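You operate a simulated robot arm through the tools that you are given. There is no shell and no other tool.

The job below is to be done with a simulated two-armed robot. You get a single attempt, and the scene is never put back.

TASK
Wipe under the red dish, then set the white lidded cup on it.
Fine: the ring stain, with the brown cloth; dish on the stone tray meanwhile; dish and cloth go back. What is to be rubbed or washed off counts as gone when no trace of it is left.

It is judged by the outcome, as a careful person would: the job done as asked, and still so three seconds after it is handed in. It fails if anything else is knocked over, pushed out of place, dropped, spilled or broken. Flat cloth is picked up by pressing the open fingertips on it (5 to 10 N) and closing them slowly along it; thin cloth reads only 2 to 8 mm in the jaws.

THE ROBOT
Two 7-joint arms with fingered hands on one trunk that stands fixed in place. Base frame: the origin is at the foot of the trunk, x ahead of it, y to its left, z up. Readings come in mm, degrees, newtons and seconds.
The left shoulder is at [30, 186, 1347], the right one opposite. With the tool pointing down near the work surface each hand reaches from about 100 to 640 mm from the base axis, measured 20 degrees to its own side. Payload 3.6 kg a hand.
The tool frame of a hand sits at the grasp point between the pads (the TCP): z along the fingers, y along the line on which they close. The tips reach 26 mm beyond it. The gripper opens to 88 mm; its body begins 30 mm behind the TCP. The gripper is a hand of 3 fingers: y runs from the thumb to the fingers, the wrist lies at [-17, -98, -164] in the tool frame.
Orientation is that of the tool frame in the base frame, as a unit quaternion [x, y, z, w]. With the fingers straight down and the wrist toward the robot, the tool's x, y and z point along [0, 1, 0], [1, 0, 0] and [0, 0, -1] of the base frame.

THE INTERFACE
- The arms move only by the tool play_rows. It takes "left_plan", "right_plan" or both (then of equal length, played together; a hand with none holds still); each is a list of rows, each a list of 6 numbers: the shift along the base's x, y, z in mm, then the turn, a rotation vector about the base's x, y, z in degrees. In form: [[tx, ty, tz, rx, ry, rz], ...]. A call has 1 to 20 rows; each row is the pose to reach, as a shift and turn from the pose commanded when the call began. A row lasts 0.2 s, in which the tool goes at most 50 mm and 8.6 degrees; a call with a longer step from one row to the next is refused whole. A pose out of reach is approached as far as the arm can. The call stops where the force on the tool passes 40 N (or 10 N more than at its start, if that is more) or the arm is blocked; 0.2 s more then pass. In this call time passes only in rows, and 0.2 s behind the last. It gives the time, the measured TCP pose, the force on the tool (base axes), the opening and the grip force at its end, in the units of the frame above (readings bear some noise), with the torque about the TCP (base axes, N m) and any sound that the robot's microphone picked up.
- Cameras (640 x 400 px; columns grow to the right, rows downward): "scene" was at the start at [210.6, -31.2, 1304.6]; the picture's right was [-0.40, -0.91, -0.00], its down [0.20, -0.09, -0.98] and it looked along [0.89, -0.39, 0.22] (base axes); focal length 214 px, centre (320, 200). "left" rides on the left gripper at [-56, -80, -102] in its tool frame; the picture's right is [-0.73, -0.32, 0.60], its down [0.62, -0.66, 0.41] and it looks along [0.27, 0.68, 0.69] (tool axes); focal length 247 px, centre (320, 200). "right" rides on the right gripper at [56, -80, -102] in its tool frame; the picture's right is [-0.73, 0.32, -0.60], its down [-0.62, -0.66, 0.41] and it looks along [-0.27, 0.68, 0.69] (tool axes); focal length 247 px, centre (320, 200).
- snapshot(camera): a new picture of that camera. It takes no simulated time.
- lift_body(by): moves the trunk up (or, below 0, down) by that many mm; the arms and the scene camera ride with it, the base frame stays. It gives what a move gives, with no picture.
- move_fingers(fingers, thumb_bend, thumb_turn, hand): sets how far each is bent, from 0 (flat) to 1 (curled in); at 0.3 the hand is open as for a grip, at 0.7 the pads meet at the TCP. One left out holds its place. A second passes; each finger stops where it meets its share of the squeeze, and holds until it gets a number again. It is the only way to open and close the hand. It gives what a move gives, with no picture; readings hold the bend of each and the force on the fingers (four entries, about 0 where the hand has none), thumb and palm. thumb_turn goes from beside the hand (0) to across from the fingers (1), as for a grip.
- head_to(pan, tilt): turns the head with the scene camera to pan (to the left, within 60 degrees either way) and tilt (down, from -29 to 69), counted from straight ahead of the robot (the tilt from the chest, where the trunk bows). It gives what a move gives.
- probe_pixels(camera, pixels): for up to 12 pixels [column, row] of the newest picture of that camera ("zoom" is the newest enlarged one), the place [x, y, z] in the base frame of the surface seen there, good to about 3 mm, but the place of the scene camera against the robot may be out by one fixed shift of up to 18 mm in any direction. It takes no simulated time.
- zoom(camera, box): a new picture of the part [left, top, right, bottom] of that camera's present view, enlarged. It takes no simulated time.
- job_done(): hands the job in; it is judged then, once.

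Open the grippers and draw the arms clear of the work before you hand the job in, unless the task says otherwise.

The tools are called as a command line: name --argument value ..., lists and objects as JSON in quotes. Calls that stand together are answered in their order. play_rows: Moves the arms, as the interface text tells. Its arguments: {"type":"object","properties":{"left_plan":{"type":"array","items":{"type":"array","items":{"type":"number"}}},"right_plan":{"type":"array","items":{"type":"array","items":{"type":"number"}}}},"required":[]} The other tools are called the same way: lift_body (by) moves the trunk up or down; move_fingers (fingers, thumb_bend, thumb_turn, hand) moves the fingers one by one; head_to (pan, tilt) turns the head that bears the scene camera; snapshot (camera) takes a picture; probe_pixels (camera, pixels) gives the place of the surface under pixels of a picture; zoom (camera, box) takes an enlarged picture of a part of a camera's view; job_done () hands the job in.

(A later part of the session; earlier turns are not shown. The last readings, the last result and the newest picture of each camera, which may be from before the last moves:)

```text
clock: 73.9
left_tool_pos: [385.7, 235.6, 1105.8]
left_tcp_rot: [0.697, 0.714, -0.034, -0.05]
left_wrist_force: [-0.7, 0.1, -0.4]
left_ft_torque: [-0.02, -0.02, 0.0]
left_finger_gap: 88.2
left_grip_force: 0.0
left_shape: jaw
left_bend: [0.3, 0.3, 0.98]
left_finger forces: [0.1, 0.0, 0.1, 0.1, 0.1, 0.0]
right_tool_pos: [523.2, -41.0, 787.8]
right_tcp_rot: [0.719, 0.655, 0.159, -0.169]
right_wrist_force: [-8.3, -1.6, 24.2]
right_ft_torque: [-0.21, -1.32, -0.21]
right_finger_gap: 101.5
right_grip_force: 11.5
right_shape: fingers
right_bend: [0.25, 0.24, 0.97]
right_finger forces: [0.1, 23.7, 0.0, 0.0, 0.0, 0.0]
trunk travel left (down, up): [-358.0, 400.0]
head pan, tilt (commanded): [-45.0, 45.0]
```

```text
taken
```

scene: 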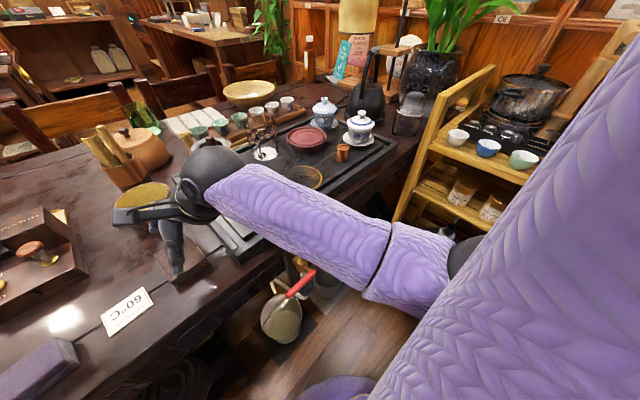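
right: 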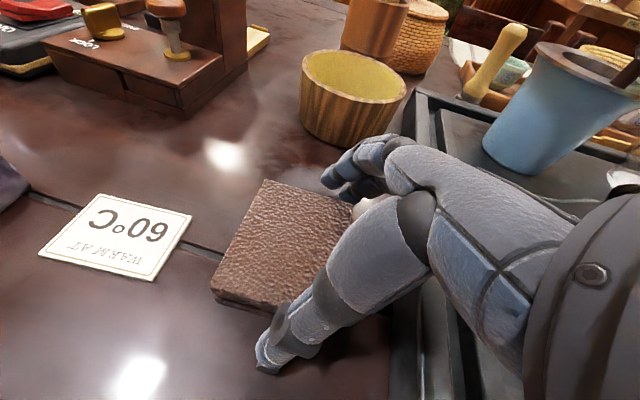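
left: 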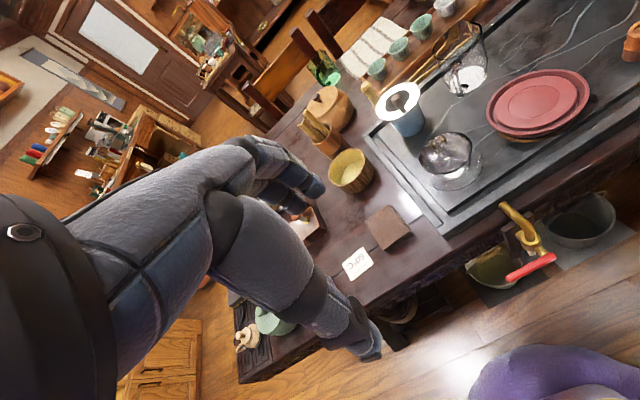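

The hand shifted right ~17 mm during the last lowering and finger 2 touches the table (24 N). I'll check the scene for what the forearm may be touching before anything else.

snapshot --camera "scene"

zoom --camera "scene" --box '[100, 100, 340, 300]'

snapshot --camera "left"

```text
taken
```

scene: 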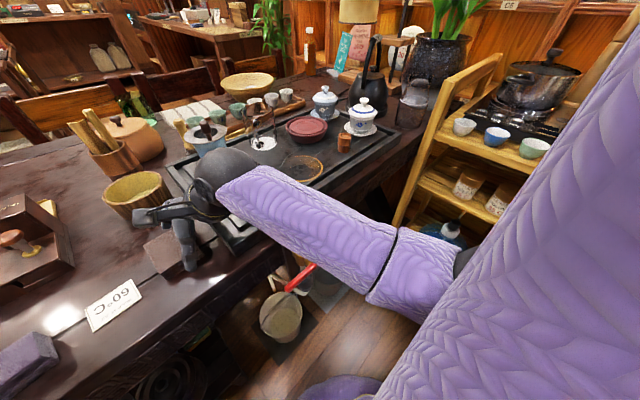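

```text
2.00 times, centred on (220, 200) of scene
```

zoom: 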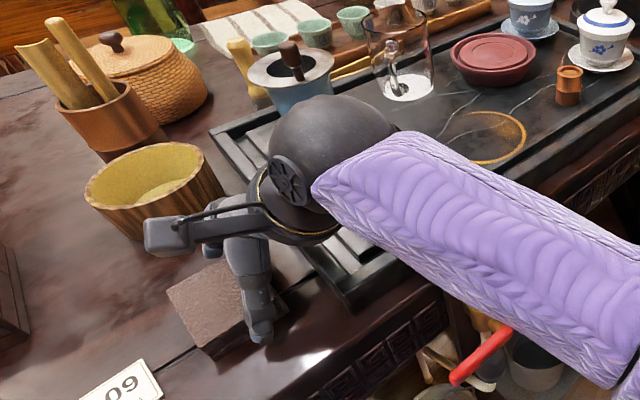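

```text
taken
```

left: 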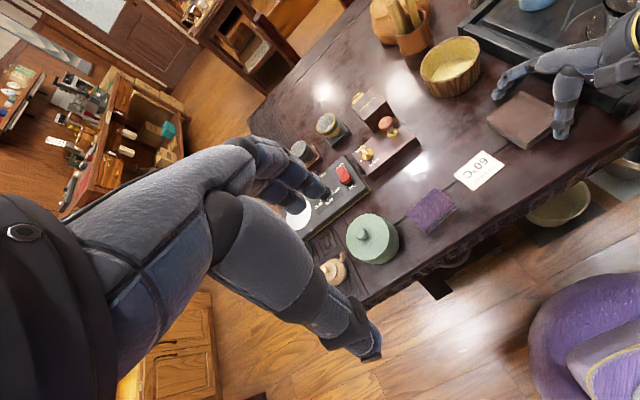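

The glass gaiwan is hidden behind the right forearm in this view. I'll lift the right hand 8 mm to take load off the fingertip, and move the left hand rightward to get a side view of the forearm/gaiwan gap.

play_rows --right_plan '[[0, 0, 4, 0, 0, 0], [0, 0, 8, 0, 0, 0], [0, 0, 8, 0, 0, 0], [0, 0, 8, 0, 0, 0]]' --left_plan '[[0, -30, -10, 0, 0, 0], [0, -60, -20, 0, 0, 0], [0, -90, -30, 0, 0, 0], [0, -120, -40, 0, 0, 0]]'

snapshot --camera "left"

```text
clock: 74.9
left_tool_pos: [387.3, 114.6, 1065.7]
left_tcp_rot: [0.696, 0.715, -0.035, -0.05]
left_wrist_force: [0.0, -0.4, 0.7]
left_ft_torque: [0.01, 0.0, 0.01]
left_finger_gap: 88.0
left_grip_force: 0.1
left_shape: jaw
left_bend: [0.3, 0.3, 0.98]
left_finger forces: [0.1, 0.0, 0.0, 0.0, 0.0, 0.0]
right_tool_pos: [523.7, -45.2, 789.6]
right_tcp_rot: [0.722, 0.654, 0.152, -0.17]
right_wrist_force: [0.6, 0.1, 0.1]
right_ft_torque: [-0.01, -0.01, 0.03]
right_finger_gap: 101.5
right_grip_force: 0.1
right_shape: fingers
right_bend: [0.24, 0.24, 0.97]
right_finger forces: [0.0, 0.0, 0.1, 0.0, 0.0, 0.1]
trunk travel left (down, up): [-358.0, 400.0]
head pan, tilt (commanded): [-45.0, 45.0]
```

```text
taken
```

left: 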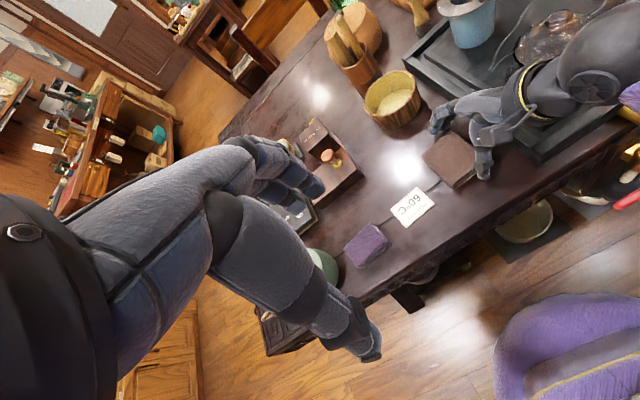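

The left camera now shows the gaiwan near (545,35) next to the right wrist ball (590,70). I'll zoom and probe to measure the gap.

zoom --camera "left" --box '[420, 0, 640, 180]'

probe_pixels --camera "left" --pixels '[[545, 20], [530, 40], [550, 50], [575, 45], [560, 60], [600, 70], [580, 95], [630, 60], [545, 100], [570, 30], [520, 60], [610, 30]]'

```text
2.22 times, centred on (530, 90) of left
```

zoom: 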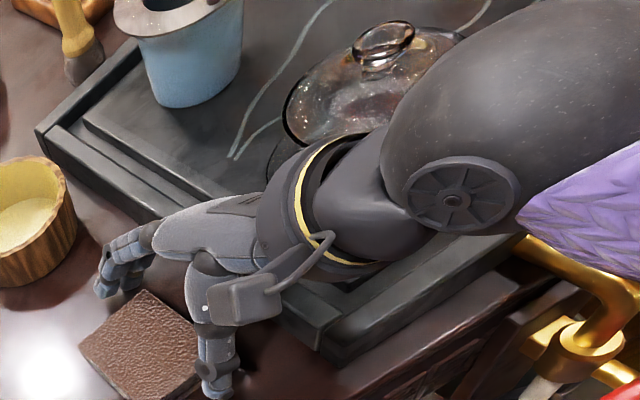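

```text
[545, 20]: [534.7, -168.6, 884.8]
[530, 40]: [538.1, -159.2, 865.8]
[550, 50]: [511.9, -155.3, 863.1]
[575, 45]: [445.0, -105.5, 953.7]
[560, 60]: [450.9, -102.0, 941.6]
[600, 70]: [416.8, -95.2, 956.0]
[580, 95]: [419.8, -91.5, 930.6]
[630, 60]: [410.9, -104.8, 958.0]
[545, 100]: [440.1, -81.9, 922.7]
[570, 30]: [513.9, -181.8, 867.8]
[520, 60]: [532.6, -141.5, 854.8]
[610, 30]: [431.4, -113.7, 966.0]
```

The gaiwan is upright and the wrist ball clears it by ~35 mm; but the sleeve is right above the gold tap. I'll probe the tap and sleeve heights there.

probe_pixels --camera "zoom" --pixels '[[540, 248], [600, 290], [570, 262], [620, 320], [560, 215], [600, 240], [635, 270], [590, 180], [540, 200], [525, 240], [632, 250], [580, 340]]'

zoom --camera "scene" --box '[200, 180, 480, 355]'

```text
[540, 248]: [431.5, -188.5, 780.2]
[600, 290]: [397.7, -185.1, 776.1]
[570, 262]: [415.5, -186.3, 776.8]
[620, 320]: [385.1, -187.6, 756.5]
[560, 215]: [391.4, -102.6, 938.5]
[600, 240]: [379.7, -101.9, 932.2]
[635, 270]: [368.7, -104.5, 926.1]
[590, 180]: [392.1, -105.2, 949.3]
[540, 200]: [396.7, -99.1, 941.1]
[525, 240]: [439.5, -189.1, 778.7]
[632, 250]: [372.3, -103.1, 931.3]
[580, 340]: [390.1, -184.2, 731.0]
```

```text
2.29 times, centred on (340, 268) of scene
```

zoom: 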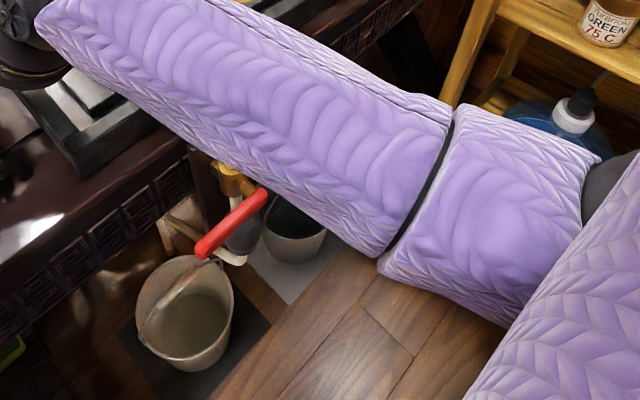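

The tap top (z≈780) is well below the sleeve, so nothing outside is touching. I'll test how the arm responds: move 6 mm up and 20 mm left.

play_rows --right_plan '[[0, 5, 4, 0, 0, 0], [0, 10, 6, 0, 0, 0], [0, 15, 6, 0, 0, 0], [0, 20, 6, 0, 0, 0]]'

probe_pixels --camera "scene" --pixels '[[460, 260], [440, 290], [420, 240], [380, 290], [560, 200], [480, 280], [520, 250], [470, 330], [400, 395]]'

```text
clock: 76.1
left_tool_pos: [388.6, 115.8, 1065.5]
left_tcp_rot: [0.696, 0.715, -0.036, -0.051]
left_wrist_force: [-0.3, -0.1, -1.4]
left_ft_torque: [0.02, 0.01, 0.0]
left_finger_gap: 88.1
left_grip_force: 0.1
left_shape: jaw
left_bend: [0.3, 0.3, 0.98]
left_finger forces: [0.0, 0.1, 0.0, 0.1, 0.1, 0.1]
right_tool_pos: [528.2, -48.0, 787.6]
right_tcp_rot: [0.727, 0.655, 0.142, -0.151]
right_wrist_force: [-2.0, 0.5, 5.3]
right_ft_torque: [-0.01, -0.24, 0.0]
right_finger_gap: 101.1
right_grip_force: 2.7
right_shape: fingers
right_bend: [0.24, 0.24, 0.97]
right_finger forces: [0.0, 5.4, 0.0, 0.1, 0.5, 0.1]
trunk travel left (down, up): [-358.0, 400.0]
head pan, tilt (commanded): [-45.0, 45.0]
stopped in row 4 (right hand): the arm was blocked; the commanded pose is now the measured one
```

```text
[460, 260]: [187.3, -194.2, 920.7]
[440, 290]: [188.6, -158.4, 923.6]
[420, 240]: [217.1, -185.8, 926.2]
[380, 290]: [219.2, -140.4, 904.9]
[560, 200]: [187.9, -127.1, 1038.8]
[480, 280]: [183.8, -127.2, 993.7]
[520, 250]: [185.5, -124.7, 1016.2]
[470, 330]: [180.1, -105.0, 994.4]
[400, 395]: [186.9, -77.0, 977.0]
```

The elbow is resting near the chest side (≈(187,-194,921)), so it creeps inward as I go. I'll raise the trunk again, re-roll the hand to ~56° to throw the elbow out, and then approach with a larger roll (~38°).

play_rows --right_plan '[[0, 0, 10, 2, 0, 0], [-2, 0, 20, 6, 0, 0], [-4, 0, 30, 12, 0, 0]]'

lift_body --by 132

play_rows --right_plan '[[-5, -15, 10, 7, 0, 0], [-10, -30, 20, 14, 0, 0], [-20, -55, 30, 21, 0, 0], [-30, -85, 40, 26, 0, 0], [-40, -120, 45, 30, 0, 0]]'

snapshot --camera "scene"

```text
clock: 76.9
left_tool_pos: [388.5, 115.5, 1064.2]
left_tcp_rot: [0.697, 0.714, -0.035, -0.05]
left_wrist_force: [0.2, -0.4, -0.2]
left_ft_torque: [-0.01, -0.03, 0.03]
left_finger_gap: 88.0
left_grip_force: 0.0
left_shape: jaw
left_bend: [0.3, 0.3, 0.98]
left_finger forces: [0.0, 0.1, 0.0, 0.0, 0.0, 0.0]
right_tool_pos: [519.6, -44.6, 815.6]
right_tcp_rot: [0.706, 0.636, 0.209, -0.23]
right_wrist_force: [0.2, 0.5, 0.1]
right_ft_torque: [-0.04, -0.01, -0.03]
right_finger_gap: 101.4
right_grip_force: 0.2
right_shape: fingers
right_bend: [0.24, 0.24, 0.97]
right_finger forces: [0.0, 0.0, 0.0, 0.0, 0.0, 0.0]
trunk travel left (down, up): [-358.0, 400.0]
head pan, tilt (commanded): [-45.0, 45.0]
```

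```text
clock: 78.5
left_tool_pos: [385.8, 116.5, 1195.9]
left_tcp_rot: [0.697, 0.715, -0.036, -0.052]
left_wrist_force: [0.8, 0.3, -0.3]
left_ft_torque: [0.01, 0.0, 0.01]
left_finger_gap: 87.8
left_grip_force: 0.0
left_shape: jaw
left_bend: [0.3, 0.3, 0.98]
left_finger forces: [0.0, 0.0, 0.1, 0.0, 0.1, 0.0]
right_tool_pos: [522.1, -46.4, 949.0]
right_tcp_rot: [0.707, 0.636, 0.209, -0.228]
right_wrist_force: [0.1, -0.6, 0.5]
right_ft_torque: [0.03, -0.02, 0.0]
right_finger_gap: 101.3
right_grip_force: 0.1
right_shape: fingers
right_bend: [0.24, 0.24, 0.97]
right_finger forces: [0.0, 0.0, 0.0, 0.1, 0.0, 0.0]
trunk travel left (down, up): [-490.0, 268.0]
head pan, tilt (commanded): [-45.0, 45.0]
```

```text
clock: 79.7
left_tool_pos: [387.9, 116.4, 1197.8]
left_tcp_rot: [0.696, 0.715, -0.035, -0.05]
left_wrist_force: [0.6, -0.5, -0.3]
left_ft_torque: [0.04, -0.01, -0.05]
left_finger_gap: 88.0
left_grip_force: 0.0
left_shape: jaw
left_bend: [0.3, 0.3, 0.98]
left_finger forces: [0.0, 0.0, 0.1, 0.1, 0.0, 0.0]
right_tool_pos: [481.8, -165.2, 993.8]
right_tcp_rot: [0.623, 0.56, 0.367, -0.404]
right_wrist_force: [-0.7, -0.1, -0.3]
right_ft_torque: [0.0, 0.01, -0.02]
right_finger_gap: 101.3
right_grip_force: 0.0
right_shape: fingers
right_bend: [0.24, 0.24, 0.97]
right_finger forces: [0.0, 0.0, 0.1, 0.0, 0.0, 0.0]
trunk travel left (down, up): [-490.0, 268.0]
head pan, tilt (commanded): [-45.0, 45.0]
```

```text
taken
```

scene: 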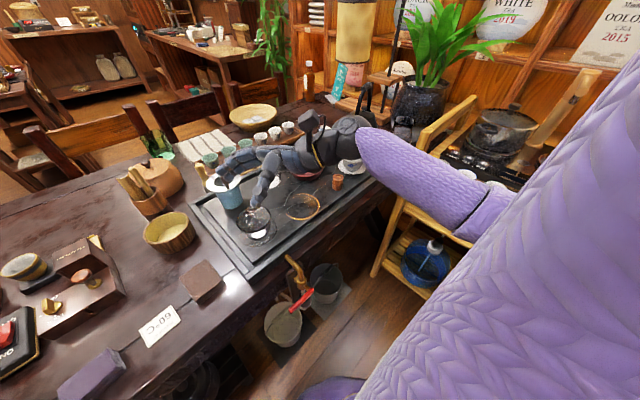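

Roll ≈66° now, at (482,-165,994). I'll go back over the cloth, unrolling only to ≈40°.

play_rows --right_plan '[[7, 27, -6, -5, 0, 0], [15, 54, -14, -10, 0, 0], [23, 81, -24, -15, 0, 0], [31, 108, -36, -20, 0, 0], [38, 136, -50, -25, 0, 0]]'

lift_body --by -120

snapshot --camera "right"

snapshot --camera "left"

```text
clock: 80.9
left_tool_pos: [388.1, 117.9, 1196.5]
left_tcp_rot: [0.697, 0.714, -0.035, -0.051]
left_wrist_force: [-0.4, 0.1, -0.1]
left_ft_torque: [0.0, -0.01, -0.01]
left_finger_gap: 87.9
left_grip_force: 0.0
left_shape: jaw
left_bend: [0.3, 0.3, 0.98]
left_finger forces: [0.0, 0.0, 0.0, 0.0, 0.0, 0.0]
right_tool_pos: [522.2, -29.5, 942.9]
right_tcp_rot: [0.697, 0.627, 0.236, -0.257]
right_wrist_force: [-0.8, -0.5, 0.4]
right_ft_torque: [0.0, 0.0, -0.02]
right_finger_gap: 101.4
right_grip_force: 0.0
right_shape: fingers
right_bend: [0.24, 0.24, 0.97]
right_finger forces: [0.1, 0.0, 0.0, 0.0, 0.0, 0.0]
trunk travel left (down, up): [-490.0, 268.0]
head pan, tilt (commanded): [-45.0, 45.0]
```

```text
clock: 82.4
left_tool_pos: [386.8, 117.0, 1077.4]
left_tcp_rot: [0.697, 0.715, -0.035, -0.05]
left_wrist_force: [-0.2, -0.3, -0.7]
left_ft_torque: [0.02, 0.01, -0.02]
left_finger_gap: 88.2
left_grip_force: 0.0
left_shape: jaw
left_bend: [0.3, 0.3, 0.98]
left_finger forces: [0.1, 0.1, 0.0, 0.0, 0.0, 0.1]
right_tool_pos: [519.5, -29.8, 823.1]
right_tcp_rot: [0.696, 0.627, 0.237, -0.258]
right_wrist_force: [-0.2, 0.5, 0.0]
right_ft_torque: [0.0, -0.01, 0.0]
right_finger_gap: 101.5
right_grip_force: 0.1
right_shape: fingers
right_bend: [0.24, 0.24, 0.97]
right_finger forces: [0.0, 0.1, 0.0, 0.0, 0.1, 0.1]
trunk travel left (down, up): [-370.0, 388.0]
head pan, tilt (commanded): [-45.0, 45.0]
```

```text
taken
```

right: 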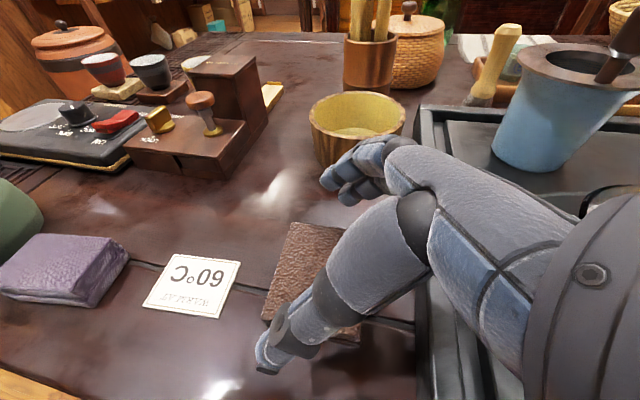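

```text
taken
```

left: 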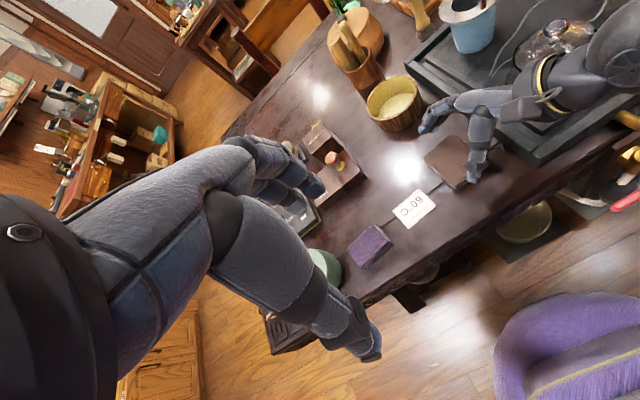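

Stable this time: (519.5,-30,823), roll ≈41°. I'll probe the cloth and thumb/fingers once more before the last descent.

probe_pixels --camera "right" --pixels '[[292, 225], [340, 228], [264, 315], [300, 260], [330, 260], [355, 330], [268, 366], [262, 345], [328, 180], [345, 195], [420, 150], [430, 240]]'

zoom --camera "left" --box '[400, 0, 640, 200]'

```text
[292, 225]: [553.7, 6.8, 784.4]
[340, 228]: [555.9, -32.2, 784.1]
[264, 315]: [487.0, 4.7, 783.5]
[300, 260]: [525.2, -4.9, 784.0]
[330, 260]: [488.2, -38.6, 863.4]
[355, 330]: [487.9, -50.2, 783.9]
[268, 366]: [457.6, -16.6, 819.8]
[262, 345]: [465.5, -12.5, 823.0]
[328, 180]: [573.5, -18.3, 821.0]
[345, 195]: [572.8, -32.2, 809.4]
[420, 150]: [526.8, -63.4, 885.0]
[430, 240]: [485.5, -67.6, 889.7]
```

```text
2.00 times, centred on (520, 100) of left
```

zoom: 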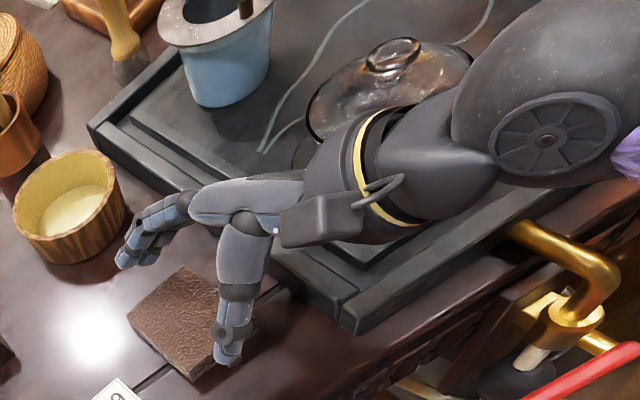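

The cloth hasn't moved (centre ≈(520,-21)). I'll lower the trunk 34 mm more and nudge +4 mm in x.

lift_body --by -34

play_rows --right_plan '[[2, 1, -1, 0, 0, 0], [4, 2, -3, 0, 0, 0]]'

snapshot --camera "right"

zoom --camera "left" --box '[400, 0, 640, 200]'

```text
clock: 83.2
left_tool_pos: [388.4, 116.9, 1043.4]
left_tcp_rot: [0.697, 0.714, -0.034, -0.051]
left_wrist_force: [0.5, 0.2, -0.9]
left_ft_torque: [0.01, 0.0, -0.02]
left_finger_gap: 87.5
left_grip_force: 0.0
left_shape: jaw
left_bend: [0.3, 0.3, 0.98]
left_finger forces: [0.0, 0.1, 0.1, 0.0, 0.0, 0.0]
right_tool_pos: [519.8, -30.9, 788.4]
right_tcp_rot: [0.697, 0.626, 0.237, -0.258]
right_wrist_force: [0.2, 0.4, 2.0]
right_ft_torque: [0.02, -0.13, 0.05]
right_finger_gap: 101.8
right_grip_force: 0.8
right_shape: fingers
right_bend: [0.24, 0.24, 0.97]
right_finger forces: [0.1, 1.8, 0.0, 0.1, 0.1, 0.1]
trunk travel left (down, up): [-336.0, 422.0]
head pan, tilt (commanded): [-45.0, 45.0]
```

```text
clock: 83.8
left_tool_pos: [386.3, 116.2, 1045.0]
left_tcp_rot: [0.697, 0.714, -0.035, -0.051]
left_wrist_force: [-0.4, -0.4, 0.2]
left_ft_torque: [0.0, -0.01, 0.0]
left_finger_gap: 88.1
left_grip_force: 0.1
left_shape: jaw
left_bend: [0.3, 0.3, 0.98]
left_finger forces: [0.0, 0.0, 0.0, 0.1, 0.0, 0.0]
right_tool_pos: [523.4, -27.6, 788.3]
right_tcp_rot: [0.696, 0.627, 0.239, -0.258]
right_wrist_force: [-3.1, -2.6, 11.5]
right_ft_torque: [-0.12, -0.64, -0.15]
right_finger_gap: 101.4
right_grip_force: 6.2
right_shape: fingers
right_bend: [0.24, 0.24, 0.97]
right_finger forces: [0.0, 11.8, 0.1, 0.0, 0.0, 0.0]
trunk travel left (down, up): [-336.0, 422.0]
head pan, tilt (commanded): [-45.0, 45.0]
```

```text
taken
```

right: 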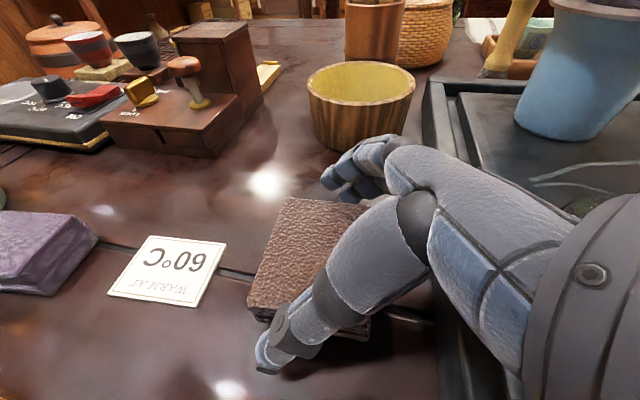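

```text
2.00 times, centred on (520, 100) of left
```

zoom: 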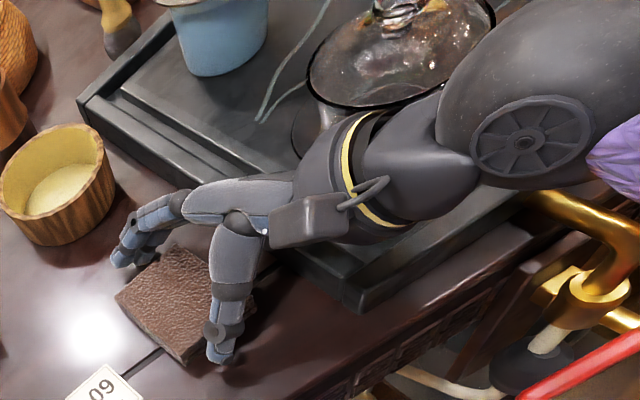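

Finger 2 touches the table at TCP 788 (12 N) while the thumb is higher; the hand is tilted a few degrees finger-side down. I'll raise slightly and tilt −8° about y so thumb and fingers are level, then settle at about z 787.

play_rows --right_plan '[[0, 0, 6, 0, -4, 0], [0, 0, 6, 0, -8, 0], [0, 0, 1, 0, -8, 0]]'

snapshot --camera "right"

zoom --camera "left" --box '[400, 60, 560, 200]'

```text
clock: 84.6
left_tool_pos: [387.1, 117.0, 1042.5]
left_tcp_rot: [0.697, 0.715, -0.035, -0.051]
left_wrist_force: [0.1, 0.5, -0.5]
left_ft_torque: [-0.02, 0.02, 0.06]
left_finger_gap: 87.7
left_grip_force: 0.0
left_shape: jaw
left_bend: [0.3, 0.3, 0.98]
left_finger forces: [0.0, 0.1, 0.0, 0.1, 0.0, 0.1]
right_tool_pos: [524.1, -28.2, 787.4]
right_tcp_rot: [0.677, 0.644, 0.285, -0.214]
right_wrist_force: [-0.8, 0.2, -0.2]
right_ft_torque: [0.01, 0.02, -0.02]
right_finger_gap: 101.2
right_grip_force: 0.1
right_shape: fingers
right_bend: [0.24, 0.24, 0.97]
right_finger forces: [0.1, 0.0, 0.1, 0.1, 0.1, 0.0]
trunk travel left (down, up): [-336.0, 422.0]
head pan, tilt (commanded): [-45.0, 45.0]
```

```text
taken
```

right: 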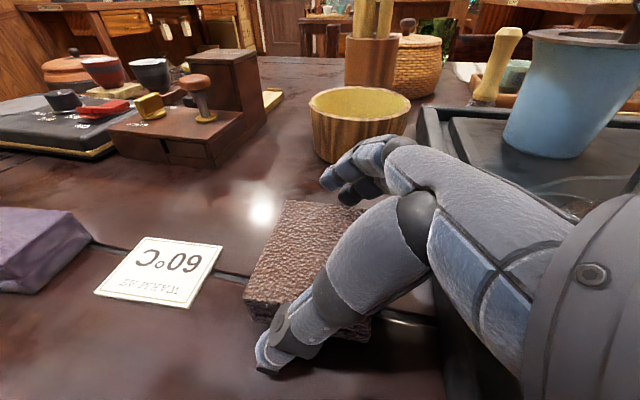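

```text
2.86 times, centred on (480, 130) of left
```

zoom: 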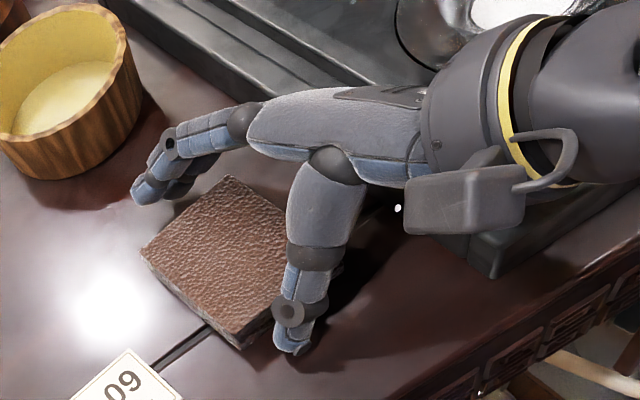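

Level now, no contact forces. I'll probe thumb and finger tips to see where along the cloth they'll grip.

probe_pixels --camera "zoom" --pixels '[[290, 345], [295, 300], [140, 192], [165, 185], [240, 345], [272, 330], [145, 250], [228, 178], [300, 280], [185, 290], [190, 175], [160, 150]]'

```text
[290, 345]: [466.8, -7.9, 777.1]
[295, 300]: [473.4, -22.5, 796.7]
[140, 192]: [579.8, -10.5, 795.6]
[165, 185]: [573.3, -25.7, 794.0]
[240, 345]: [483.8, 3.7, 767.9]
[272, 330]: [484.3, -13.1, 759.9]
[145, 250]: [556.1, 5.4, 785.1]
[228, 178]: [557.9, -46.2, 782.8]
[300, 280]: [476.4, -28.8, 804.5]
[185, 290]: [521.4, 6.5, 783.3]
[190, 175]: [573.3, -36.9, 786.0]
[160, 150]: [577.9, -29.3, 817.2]
```

Thumb (y≈-10) and fingers (y≈-10 and -37) bracket the cloth centre nicely. I'll start closing slowly.

move_fingers --hand "right" --fingers 0.36 --thumb_bend 0.36

snapshot --camera "right"

zoom --camera "left" --box '[400, 60, 560, 200]'

```text
clock: 85.6
left_tool_pos: [387.2, 117.0, 1042.6]
left_tcp_rot: [0.696, 0.715, -0.036, -0.052]
left_wrist_force: [-0.2, 0.7, 0.7]
left_ft_torque: [-0.03, 0.01, 0.05]
left_finger_gap: 88.0
left_grip_force: 0.1
left_shape: jaw
left_bend: [0.3, 0.3, 0.98]
left_finger forces: [0.0, 0.1, 0.0, 0.0, 0.1, 0.1]
right_tool_pos: [524.3, -28.8, 787.6]
right_tcp_rot: [0.678, 0.643, 0.285, -0.215]
right_wrist_force: [0.3, 0.3, 1.0]
right_ft_torque: [-0.01, -0.04, -0.01]
right_finger_gap: 80.2
right_grip_force: 3.2
right_shape: fingers
right_bend: [0.34, 0.34, 0.97]
right_finger forces: [0.1, 3.0, 0.1, 0.0, 2.8, 0.0]
trunk travel left (down, up): [-336.0, 422.0]
head pan, tilt (commanded): [-45.0, 45.0]
```

```text
taken
```

right: 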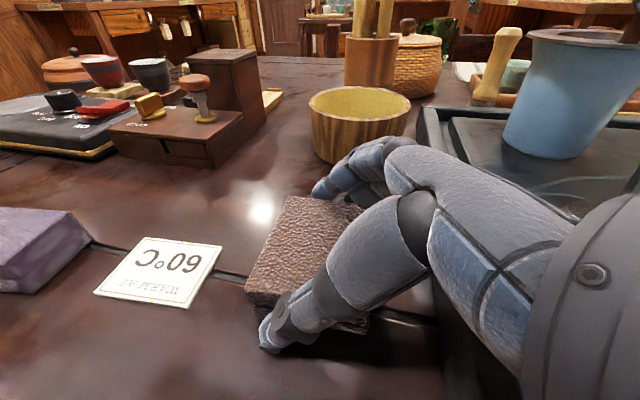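

```text
2.86 times, centred on (480, 130) of left
```

zoom: 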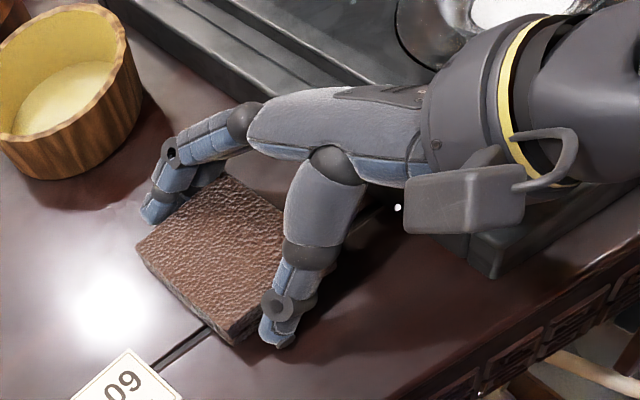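

Finger 2 and thumb contact the cloth with ~3 N. I'll squeeze further.

move_fingers --hand "right" --fingers 0.46 --thumb_bend 0.46

zoom --camera "left" --box '[400, 60, 560, 200]'

```text
clock: 86.6
left_tool_pos: [386.0, 116.3, 1043.2]
left_tcp_rot: [0.698, 0.714, -0.035, -0.051]
left_wrist_force: [0.4, 0.0, -0.3]
left_ft_torque: [-0.01, 0.04, 0.0]
left_finger_gap: 87.9
left_grip_force: 0.0
left_shape: jaw
left_bend: [0.3, 0.3, 0.98]
left_finger forces: [0.0, 0.0, 0.1, 0.0, 0.0, 0.1]
right_tool_pos: [523.8, -27.5, 788.7]
right_tcp_rot: [0.678, 0.643, 0.285, -0.214]
right_wrist_force: [0.8, -1.0, 2.0]
right_ft_torque: [-0.06, -0.18, 0.02]
right_finger_gap: 76.2
right_grip_force: 14.1
right_shape: fingers
right_bend: [0.38, 0.37, 0.96]
right_finger forces: [1.5, 13.2, 0.0, 0.0, 13.3, 0.0]
trunk travel left (down, up): [-336.0, 422.0]
head pan, tilt (commanded): [-45.0, 45.0]
```

```text
2.86 times, centred on (480, 130) of left
```

zoom: 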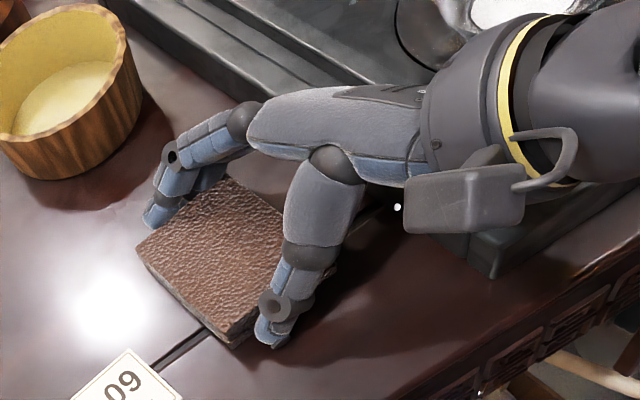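

Grip is 14 N with the stack holding its shape. I'll test-lift with the trunk by 15 mm.

lift_body --by 15

zoom --camera "left" --box '[400, 60, 560, 200]'

snapshot --camera "right"

```text
clock: 87.2
left_tool_pos: [388.2, 117.5, 1058.1]
left_tcp_rot: [0.697, 0.714, -0.035, -0.051]
left_wrist_force: [0.5, 0.1, -0.4]
left_ft_torque: [0.0, 0.0, -0.01]
left_finger_gap: 88.0
left_grip_force: 0.0
left_shape: jaw
left_bend: [0.3, 0.3, 0.98]
left_finger forces: [0.1, 0.1, 0.0, 0.0, 0.0, 0.1]
right_tool_pos: [524.6, -28.0, 801.3]
right_tcp_rot: [0.679, 0.642, 0.284, -0.214]
right_wrist_force: [0.4, -0.7, 0.5]
right_ft_torque: [0.02, 0.0, -0.01]
right_finger_gap: 76.2
right_grip_force: 14.2
right_shape: fingers
right_bend: [0.39, 0.37, 0.96]
right_finger forces: [1.6, 12.6, 0.0, 0.0, 13.9, 0.0]
trunk travel left (down, up): [-351.0, 407.0]
head pan, tilt (commanded): [-45.0, 45.0]
```

```text
2.86 times, centred on (480, 130) of left
```

zoom: 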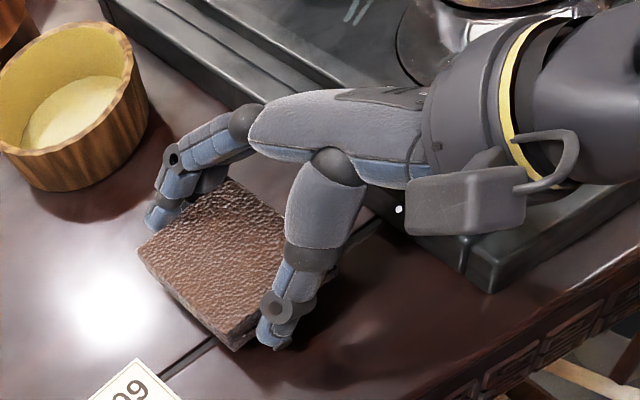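

```text
taken
```

right: 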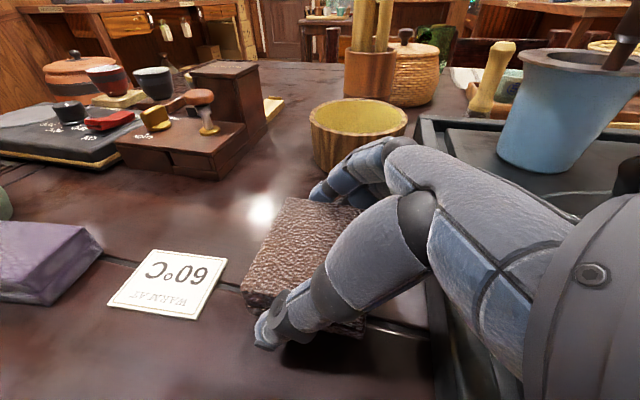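

The cloth is lifted with the hand. I'll tighten a little and raise the trunk to bring it well above the glassware.

move_fingers --hand "right" --fingers 0.52 --thumb_bend 0.52

lift_body --by 139

snapshot --camera "scene"

snapshot --camera "right"

```text
clock: 88.2
left_tool_pos: [387.1, 116.3, 1057.1]
left_tcp_rot: [0.697, 0.714, -0.035, -0.051]
left_wrist_force: [-0.1, 0.1, -0.4]
left_ft_torque: [0.04, 0.0, 0.0]
left_finger_gap: 88.1
left_grip_force: 0.0
left_shape: jaw
left_bend: [0.3, 0.3, 0.98]
left_finger forces: [0.1, 0.0, 0.0, 0.1, 0.0, 0.1]
right_tool_pos: [523.2, -28.6, 803.7]
right_tcp_rot: [0.678, 0.642, 0.285, -0.215]
right_wrist_force: [-0.4, -0.3, -0.5]
right_ft_torque: [-0.03, 0.02, 0.01]
right_finger_gap: 74.8
right_grip_force: 20.9
right_shape: fingers
right_bend: [0.41, 0.38, 0.95]
right_finger forces: [3.9, 17.2, 0.0, 0.1, 21.0, 0.0]
trunk travel left (down, up): [-351.0, 407.0]
head pan, tilt (commanded): [-45.0, 45.0]
```

```text
clock: 89.8
left_tool_pos: [387.9, 117.9, 1197.0]
left_tcp_rot: [0.696, 0.715, -0.036, -0.051]
left_wrist_force: [-0.9, -0.8, -0.5]
left_ft_torque: [-0.01, 0.02, 0.01]
left_finger_gap: 88.0
left_grip_force: 0.1
left_shape: jaw
left_bend: [0.3, 0.3, 0.98]
left_finger forces: [0.0, 0.0, 0.1, 0.0, 0.0, 0.0]
right_tool_pos: [523.8, -28.4, 940.3]
right_tcp_rot: [0.678, 0.643, 0.284, -0.215]
right_wrist_force: [-0.3, 0.6, 0.6]
right_ft_torque: [-0.01, 0.05, 0.03]
right_finger_gap: 74.9
right_grip_force: 20.8
right_shape: fingers
right_bend: [0.41, 0.38, 0.95]
right_finger forces: [3.8, 17.2, 0.0, 0.0, 20.9, 0.0]
trunk travel left (down, up): [-490.0, 268.0]
head pan, tilt (commanded): [-45.0, 45.0]
```

```text
taken
```

scene: 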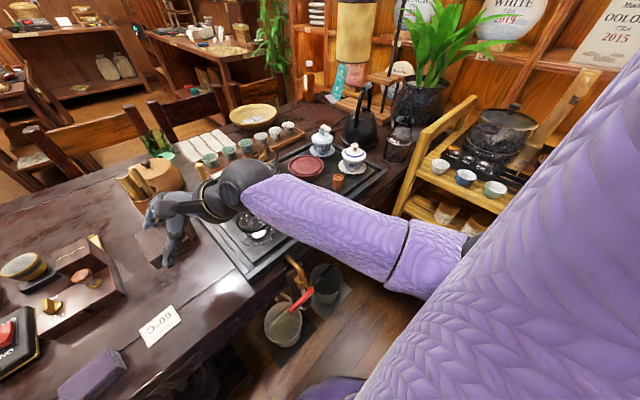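

```text
taken
```

right: 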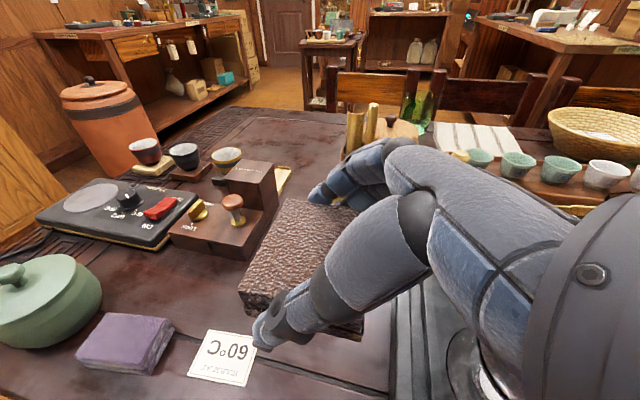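

The cloth is held firmly (21 N) at z≈940. I'll rise 40 mm and carry it right, over the gaiwan, to above the ring.

play_rows --right_plan '[[-3, 0, 20, 0, 0, 0], [-6, -10, 40, 0, 0, 0], [-10, -40, 45, 0, 0, 0], [-12, -75, 45, 0, 0, 0], [-12, -110, 45, 0, 0, 0], [-10, -145, 45, 0, 0, 0], [-8, -180, 45, 0, 0, 0], [-5, -215, 45, 0, 0, 0], [-2, -250, 45, 0, 0, 0], [2, -280, 45, 0, 0, 0], [5, -294, 45, 0, 0, 0]]'

snapshot --camera "scene"

snapshot --camera "right"

```text
clock: 92.2
left_tool_pos: [387.5, 116.5, 1197.7]
left_tcp_rot: [0.697, 0.714, -0.035, -0.052]
left_wrist_force: [0.2, -0.7, -0.2]
left_ft_torque: [0.02, 0.02, -0.01]
left_finger_gap: 88.2
left_grip_force: 0.0
left_shape: jaw
left_bend: [0.3, 0.3, 0.98]
left_finger forces: [0.0, 0.1, 0.0, 0.0, 0.1, 0.1]
right_tool_pos: [528.9, -322.3, 986.5]
right_tcp_rot: [0.678, 0.643, 0.284, -0.214]
right_wrist_force: [0.7, -0.3, -0.7]
right_ft_torque: [0.01, -0.02, 0.01]
right_finger_gap: 74.9
right_grip_force: 20.6
right_shape: fingers
right_bend: [0.41, 0.38, 0.95]
right_finger forces: [4.1, 16.8, 0.0, 0.0, 20.6, 0.0]
trunk travel left (down, up): [-490.0, 268.0]
head pan, tilt (commanded): [-45.0, 45.0]
```

```text
taken
```

scene: 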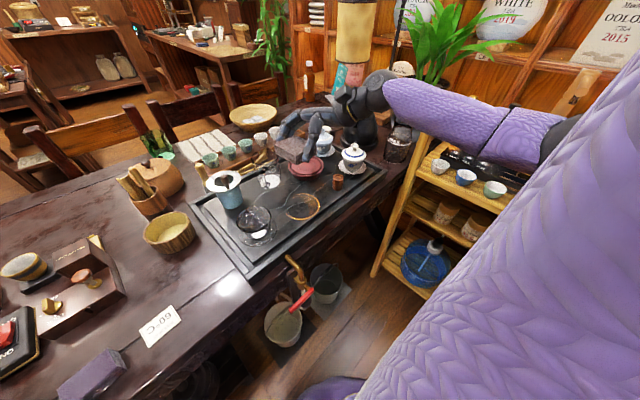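

```text
taken
```

right: 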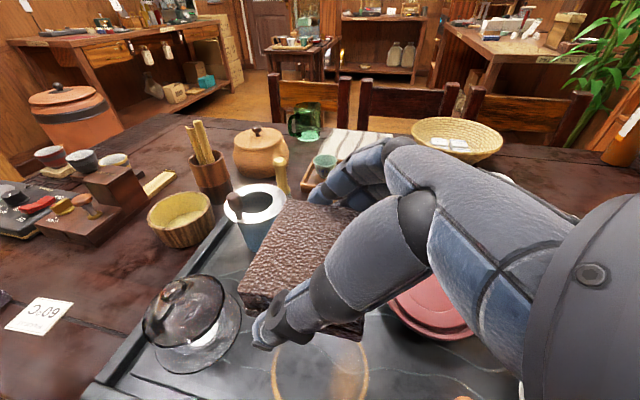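

Over the ring now at (529,-322,987). Before lowering, I'll check how close the elbow (560,140) is to the rack and pot.

probe_pixels --camera "scene" --pixels '[[560, 130], [540, 150], [520, 150], [490, 130], [420, 100], [520, 170], [580, 120], [570, 145], [505, 110], [590, 95], [520, 110], [440, 130]]'

zoom --camera "scene" --box '[360, 50, 640, 225]'

```text
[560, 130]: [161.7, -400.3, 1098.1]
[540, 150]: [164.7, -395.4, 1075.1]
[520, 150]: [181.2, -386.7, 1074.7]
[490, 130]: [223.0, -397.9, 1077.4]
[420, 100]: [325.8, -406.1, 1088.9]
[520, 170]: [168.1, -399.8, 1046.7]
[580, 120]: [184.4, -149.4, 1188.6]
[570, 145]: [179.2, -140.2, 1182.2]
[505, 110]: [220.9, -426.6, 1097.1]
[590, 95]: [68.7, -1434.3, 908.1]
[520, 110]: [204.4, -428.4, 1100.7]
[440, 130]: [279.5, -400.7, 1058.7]
```

```text
2.29 times, centred on (500, 138) of scene
```

zoom: 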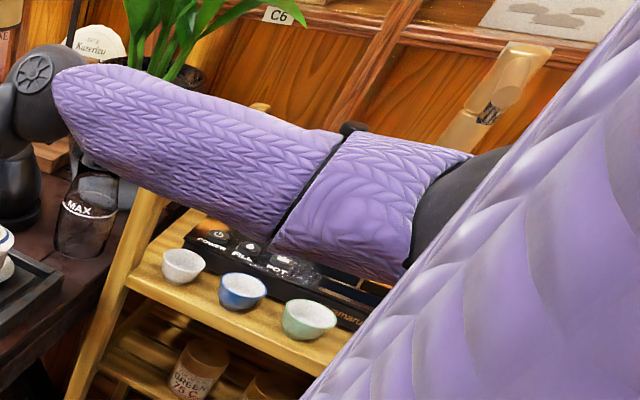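

The elbow (≈(160,-410,1080)) is far from the rack. I'll lower the trunk 130 mm and look at the ring from the scene camera.

lift_body --by -130

snapshot --camera "scene"

zoom --camera "scene" --box '[200, 60, 440, 240]'

snapshot --camera "right"

```text
clock: 93.8
left_tool_pos: [387.3, 116.2, 1068.3]
left_tcp_rot: [0.697, 0.715, -0.035, -0.051]
left_wrist_force: [0.3, -0.8, -0.6]
left_ft_torque: [0.03, -0.01, -0.01]
left_finger_gap: 87.9
left_grip_force: 0.0
left_shape: jaw
left_bend: [0.3, 0.3, 0.98]
left_finger forces: [0.1, 0.0, 0.0, 0.1, 0.0, 0.0]
right_tool_pos: [529.0, -323.0, 856.3]
right_tcp_rot: [0.678, 0.643, 0.285, -0.215]
right_wrist_force: [0.4, -0.6, 0.2]
right_ft_torque: [0.0, -0.01, -0.01]
right_finger_gap: 75.0
right_grip_force: 20.9
right_shape: fingers
right_bend: [0.41, 0.38, 0.95]
right_finger forces: [4.0, 16.7, 0.0, 0.0, 20.6, 0.0]
trunk travel left (down, up): [-360.0, 398.0]
head pan, tilt (commanded): [-45.0, 45.0]
```

```text
taken
```

scene: 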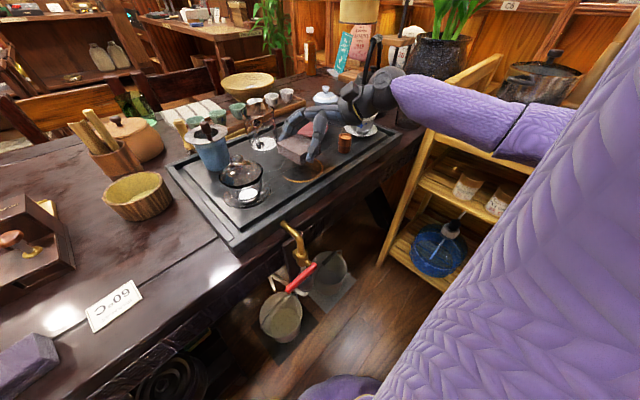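

```text
2.22 times, centred on (320, 150) of scene
```

zoom: 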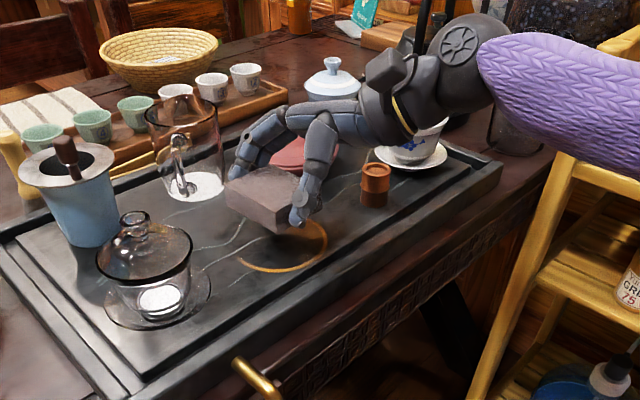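

```text
taken
```

right: 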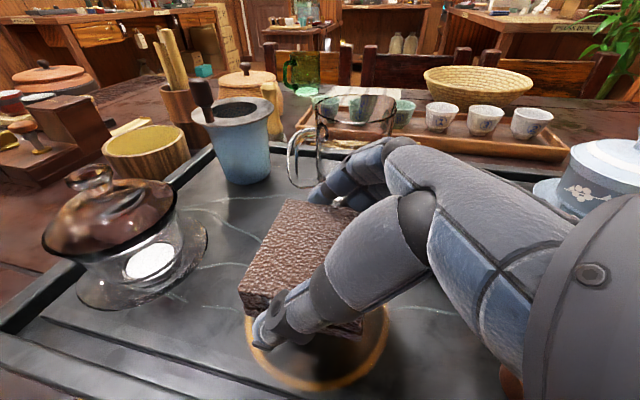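

The cloth hovers above the ring (right view: ring around (315,350)). I'll lower gently until it touches the slab.

play_rows --right_plan '[[0, 0, -12, 0, 0, 0], [0, 0, -24, 0, 0, 0], [0, 0, -30, 0, 0, 0], [0, 0, -34, 0, 0, 0], [0, 0, -36, 0, 0, 0]]'

zoom --camera "scene" --box '[200, 60, 440, 240]'

```text
clock: 95.0
left_tool_pos: [387.5, 117.1, 1067.7]
left_tcp_rot: [0.697, 0.714, -0.035, -0.051]
left_wrist_force: [0.5, -0.5, 0.4]
left_ft_torque: [0.0, -0.03, 0.02]
left_finger_gap: 88.1
left_grip_force: 0.0
left_shape: jaw
left_bend: [0.3, 0.3, 0.98]
left_finger forces: [0.0, 0.1, 0.0, 0.0, 0.0, 0.1]
right_tool_pos: [529.9, -322.4, 819.7]
right_tcp_rot: [0.677, 0.643, 0.285, -0.215]
right_wrist_force: [-0.1, -0.3, -1.4]
right_ft_torque: [0.01, 0.0, 0.01]
right_finger_gap: 74.7
right_grip_force: 20.0
right_shape: fingers
right_bend: [0.41, 0.38, 0.95]
right_finger forces: [4.0, 16.7, 0.0, 0.0, 20.6, 0.0]
trunk travel left (down, up): [-360.0, 398.0]
head pan, tilt (commanded): [-45.0, 45.0]
```

```text
2.22 times, centred on (320, 150) of scene
```

zoom: 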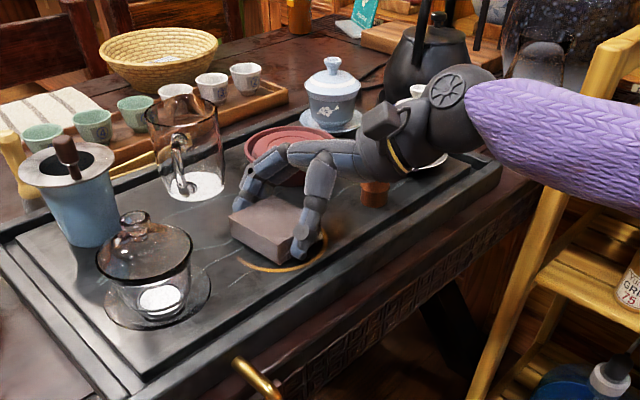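

No contact force yet at z≈820; a few millimetres more.

play_rows --right_plan '[[0, 0, -2, 0, 0, 0], [0, 0, -4, 0, 0, 0]]'

```text
clock: 95.6
left_tool_pos: [385.7, 117.7, 1067.6]
left_tcp_rot: [0.697, 0.714, -0.035, -0.051]
left_wrist_force: [0.2, -0.8, 0.8]
left_ft_torque: [-0.03, 0.01, 0.02]
left_finger_gap: 88.1
left_grip_force: 0.0
left_shape: jaw
left_bend: [0.3, 0.3, 0.98]
left_finger forces: [0.0, 0.1, 0.0, 0.1, 0.1, 0.0]
right_tool_pos: [528.1, -322.0, 819.9]
right_tcp_rot: [0.678, 0.643, 0.286, -0.213]
right_wrist_force: [-2.3, 0.2, 7.4]
right_ft_torque: [-0.01, -0.23, -0.02]
right_finger_gap: 75.0
right_grip_force: 19.8
right_shape: fingers
right_bend: [0.41, 0.38, 0.95]
right_finger forces: [3.7, 15.1, 0.0, 0.1, 21.3, 0.1]
trunk travel left (down, up): [-360.0, 398.0]
head pan, tilt (commanded): [-45.0, 45.0]
```

Contact made with about 7 N. I'll rub in a loop around the ring (cloth centre ±20 mm in x, ±28 mm in y).

play_rows --right_plan '[[10, 0, 0, 0, 0, 0], [20, 0, 0, 0, 0, 0], [18.5, 11, 0, 0, 0, 0], [14, 20, 0, 0, 0, 0], [7.6, 26, 0, 0, 0, 0], [0, 28, 0, 0, 0, 0], [-7.6, 26, 0, 0, 0, 0], [-14, 20, 0, 0, 0, 0], [-18.5, 11, 0, 0, 0, 0], [-20, 0, 0, 0, 0, 0], [-18.5, -11, 0, 0, 0, 0], [-14, -20, 0, 0, 0, 0], [-7.6, -26, 0, 0, 0, 0], [0, -28, 0, 0, 0, 0], [7.6, -26, 0, 0, 0, 0], [14, -20, 0, 0, 0, 0], [18.5, -11, 0, 0, 0, 0], [20, 0, 0, 0, 0, 0], [10, 0, 0, 0, 0, 0], [0, 0, 0, 0, 0, 0]]'

zoom --camera "scene" --box '[200, 60, 440, 240]'

snapshot --camera "right"

```text
clock: 99.8
left_tool_pos: [386.5, 118.5, 1067.7]
left_tcp_rot: [0.696, 0.715, -0.034, -0.051]
left_wrist_force: [0.1, -1.1, 0.2]
left_ft_torque: [0.0, 0.01, 0.03]
left_finger_gap: 87.9
left_grip_force: 0.1
left_shape: jaw
left_bend: [0.3, 0.3, 0.98]
left_finger forces: [0.0, 0.0, 0.0, 0.0, 0.0, 0.1]
right_tool_pos: [528.9, -321.3, 818.3]
right_tcp_rot: [0.677, 0.643, 0.285, -0.215]
right_wrist_force: [4.3, 2.3, 11.1]
right_ft_torque: [-0.01, -0.55, 0.1]
right_finger_gap: 75.0
right_grip_force: 20.5
right_shape: fingers
right_bend: [0.41, 0.4, 0.95]
right_finger forces: [3.8, 19.0, 0.0, 0.0, 18.2, 0.0]
trunk travel left (down, up): [-360.0, 398.0]
head pan, tilt (commanded): [-45.0, 45.0]
```

```text
2.22 times, centred on (320, 150) of scene
```

zoom: 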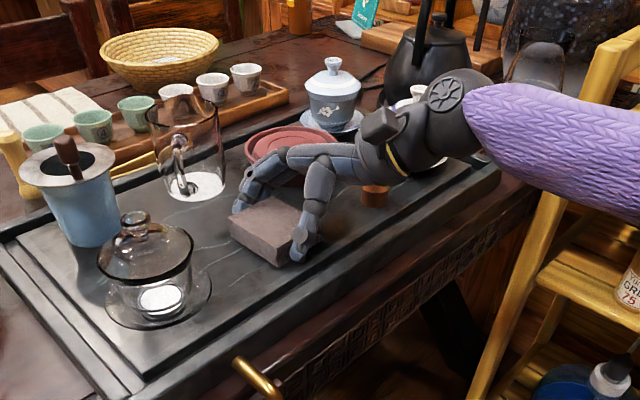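

```text
taken
```

right: 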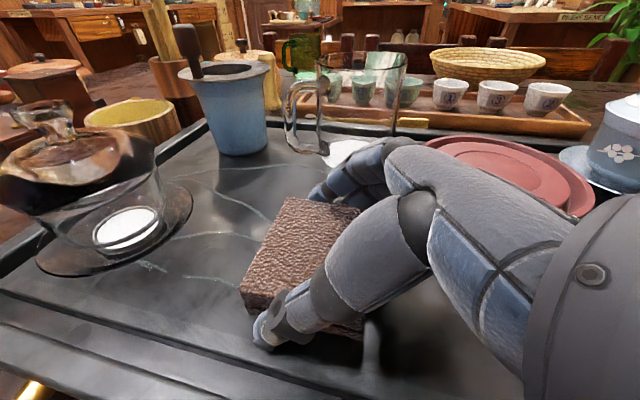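

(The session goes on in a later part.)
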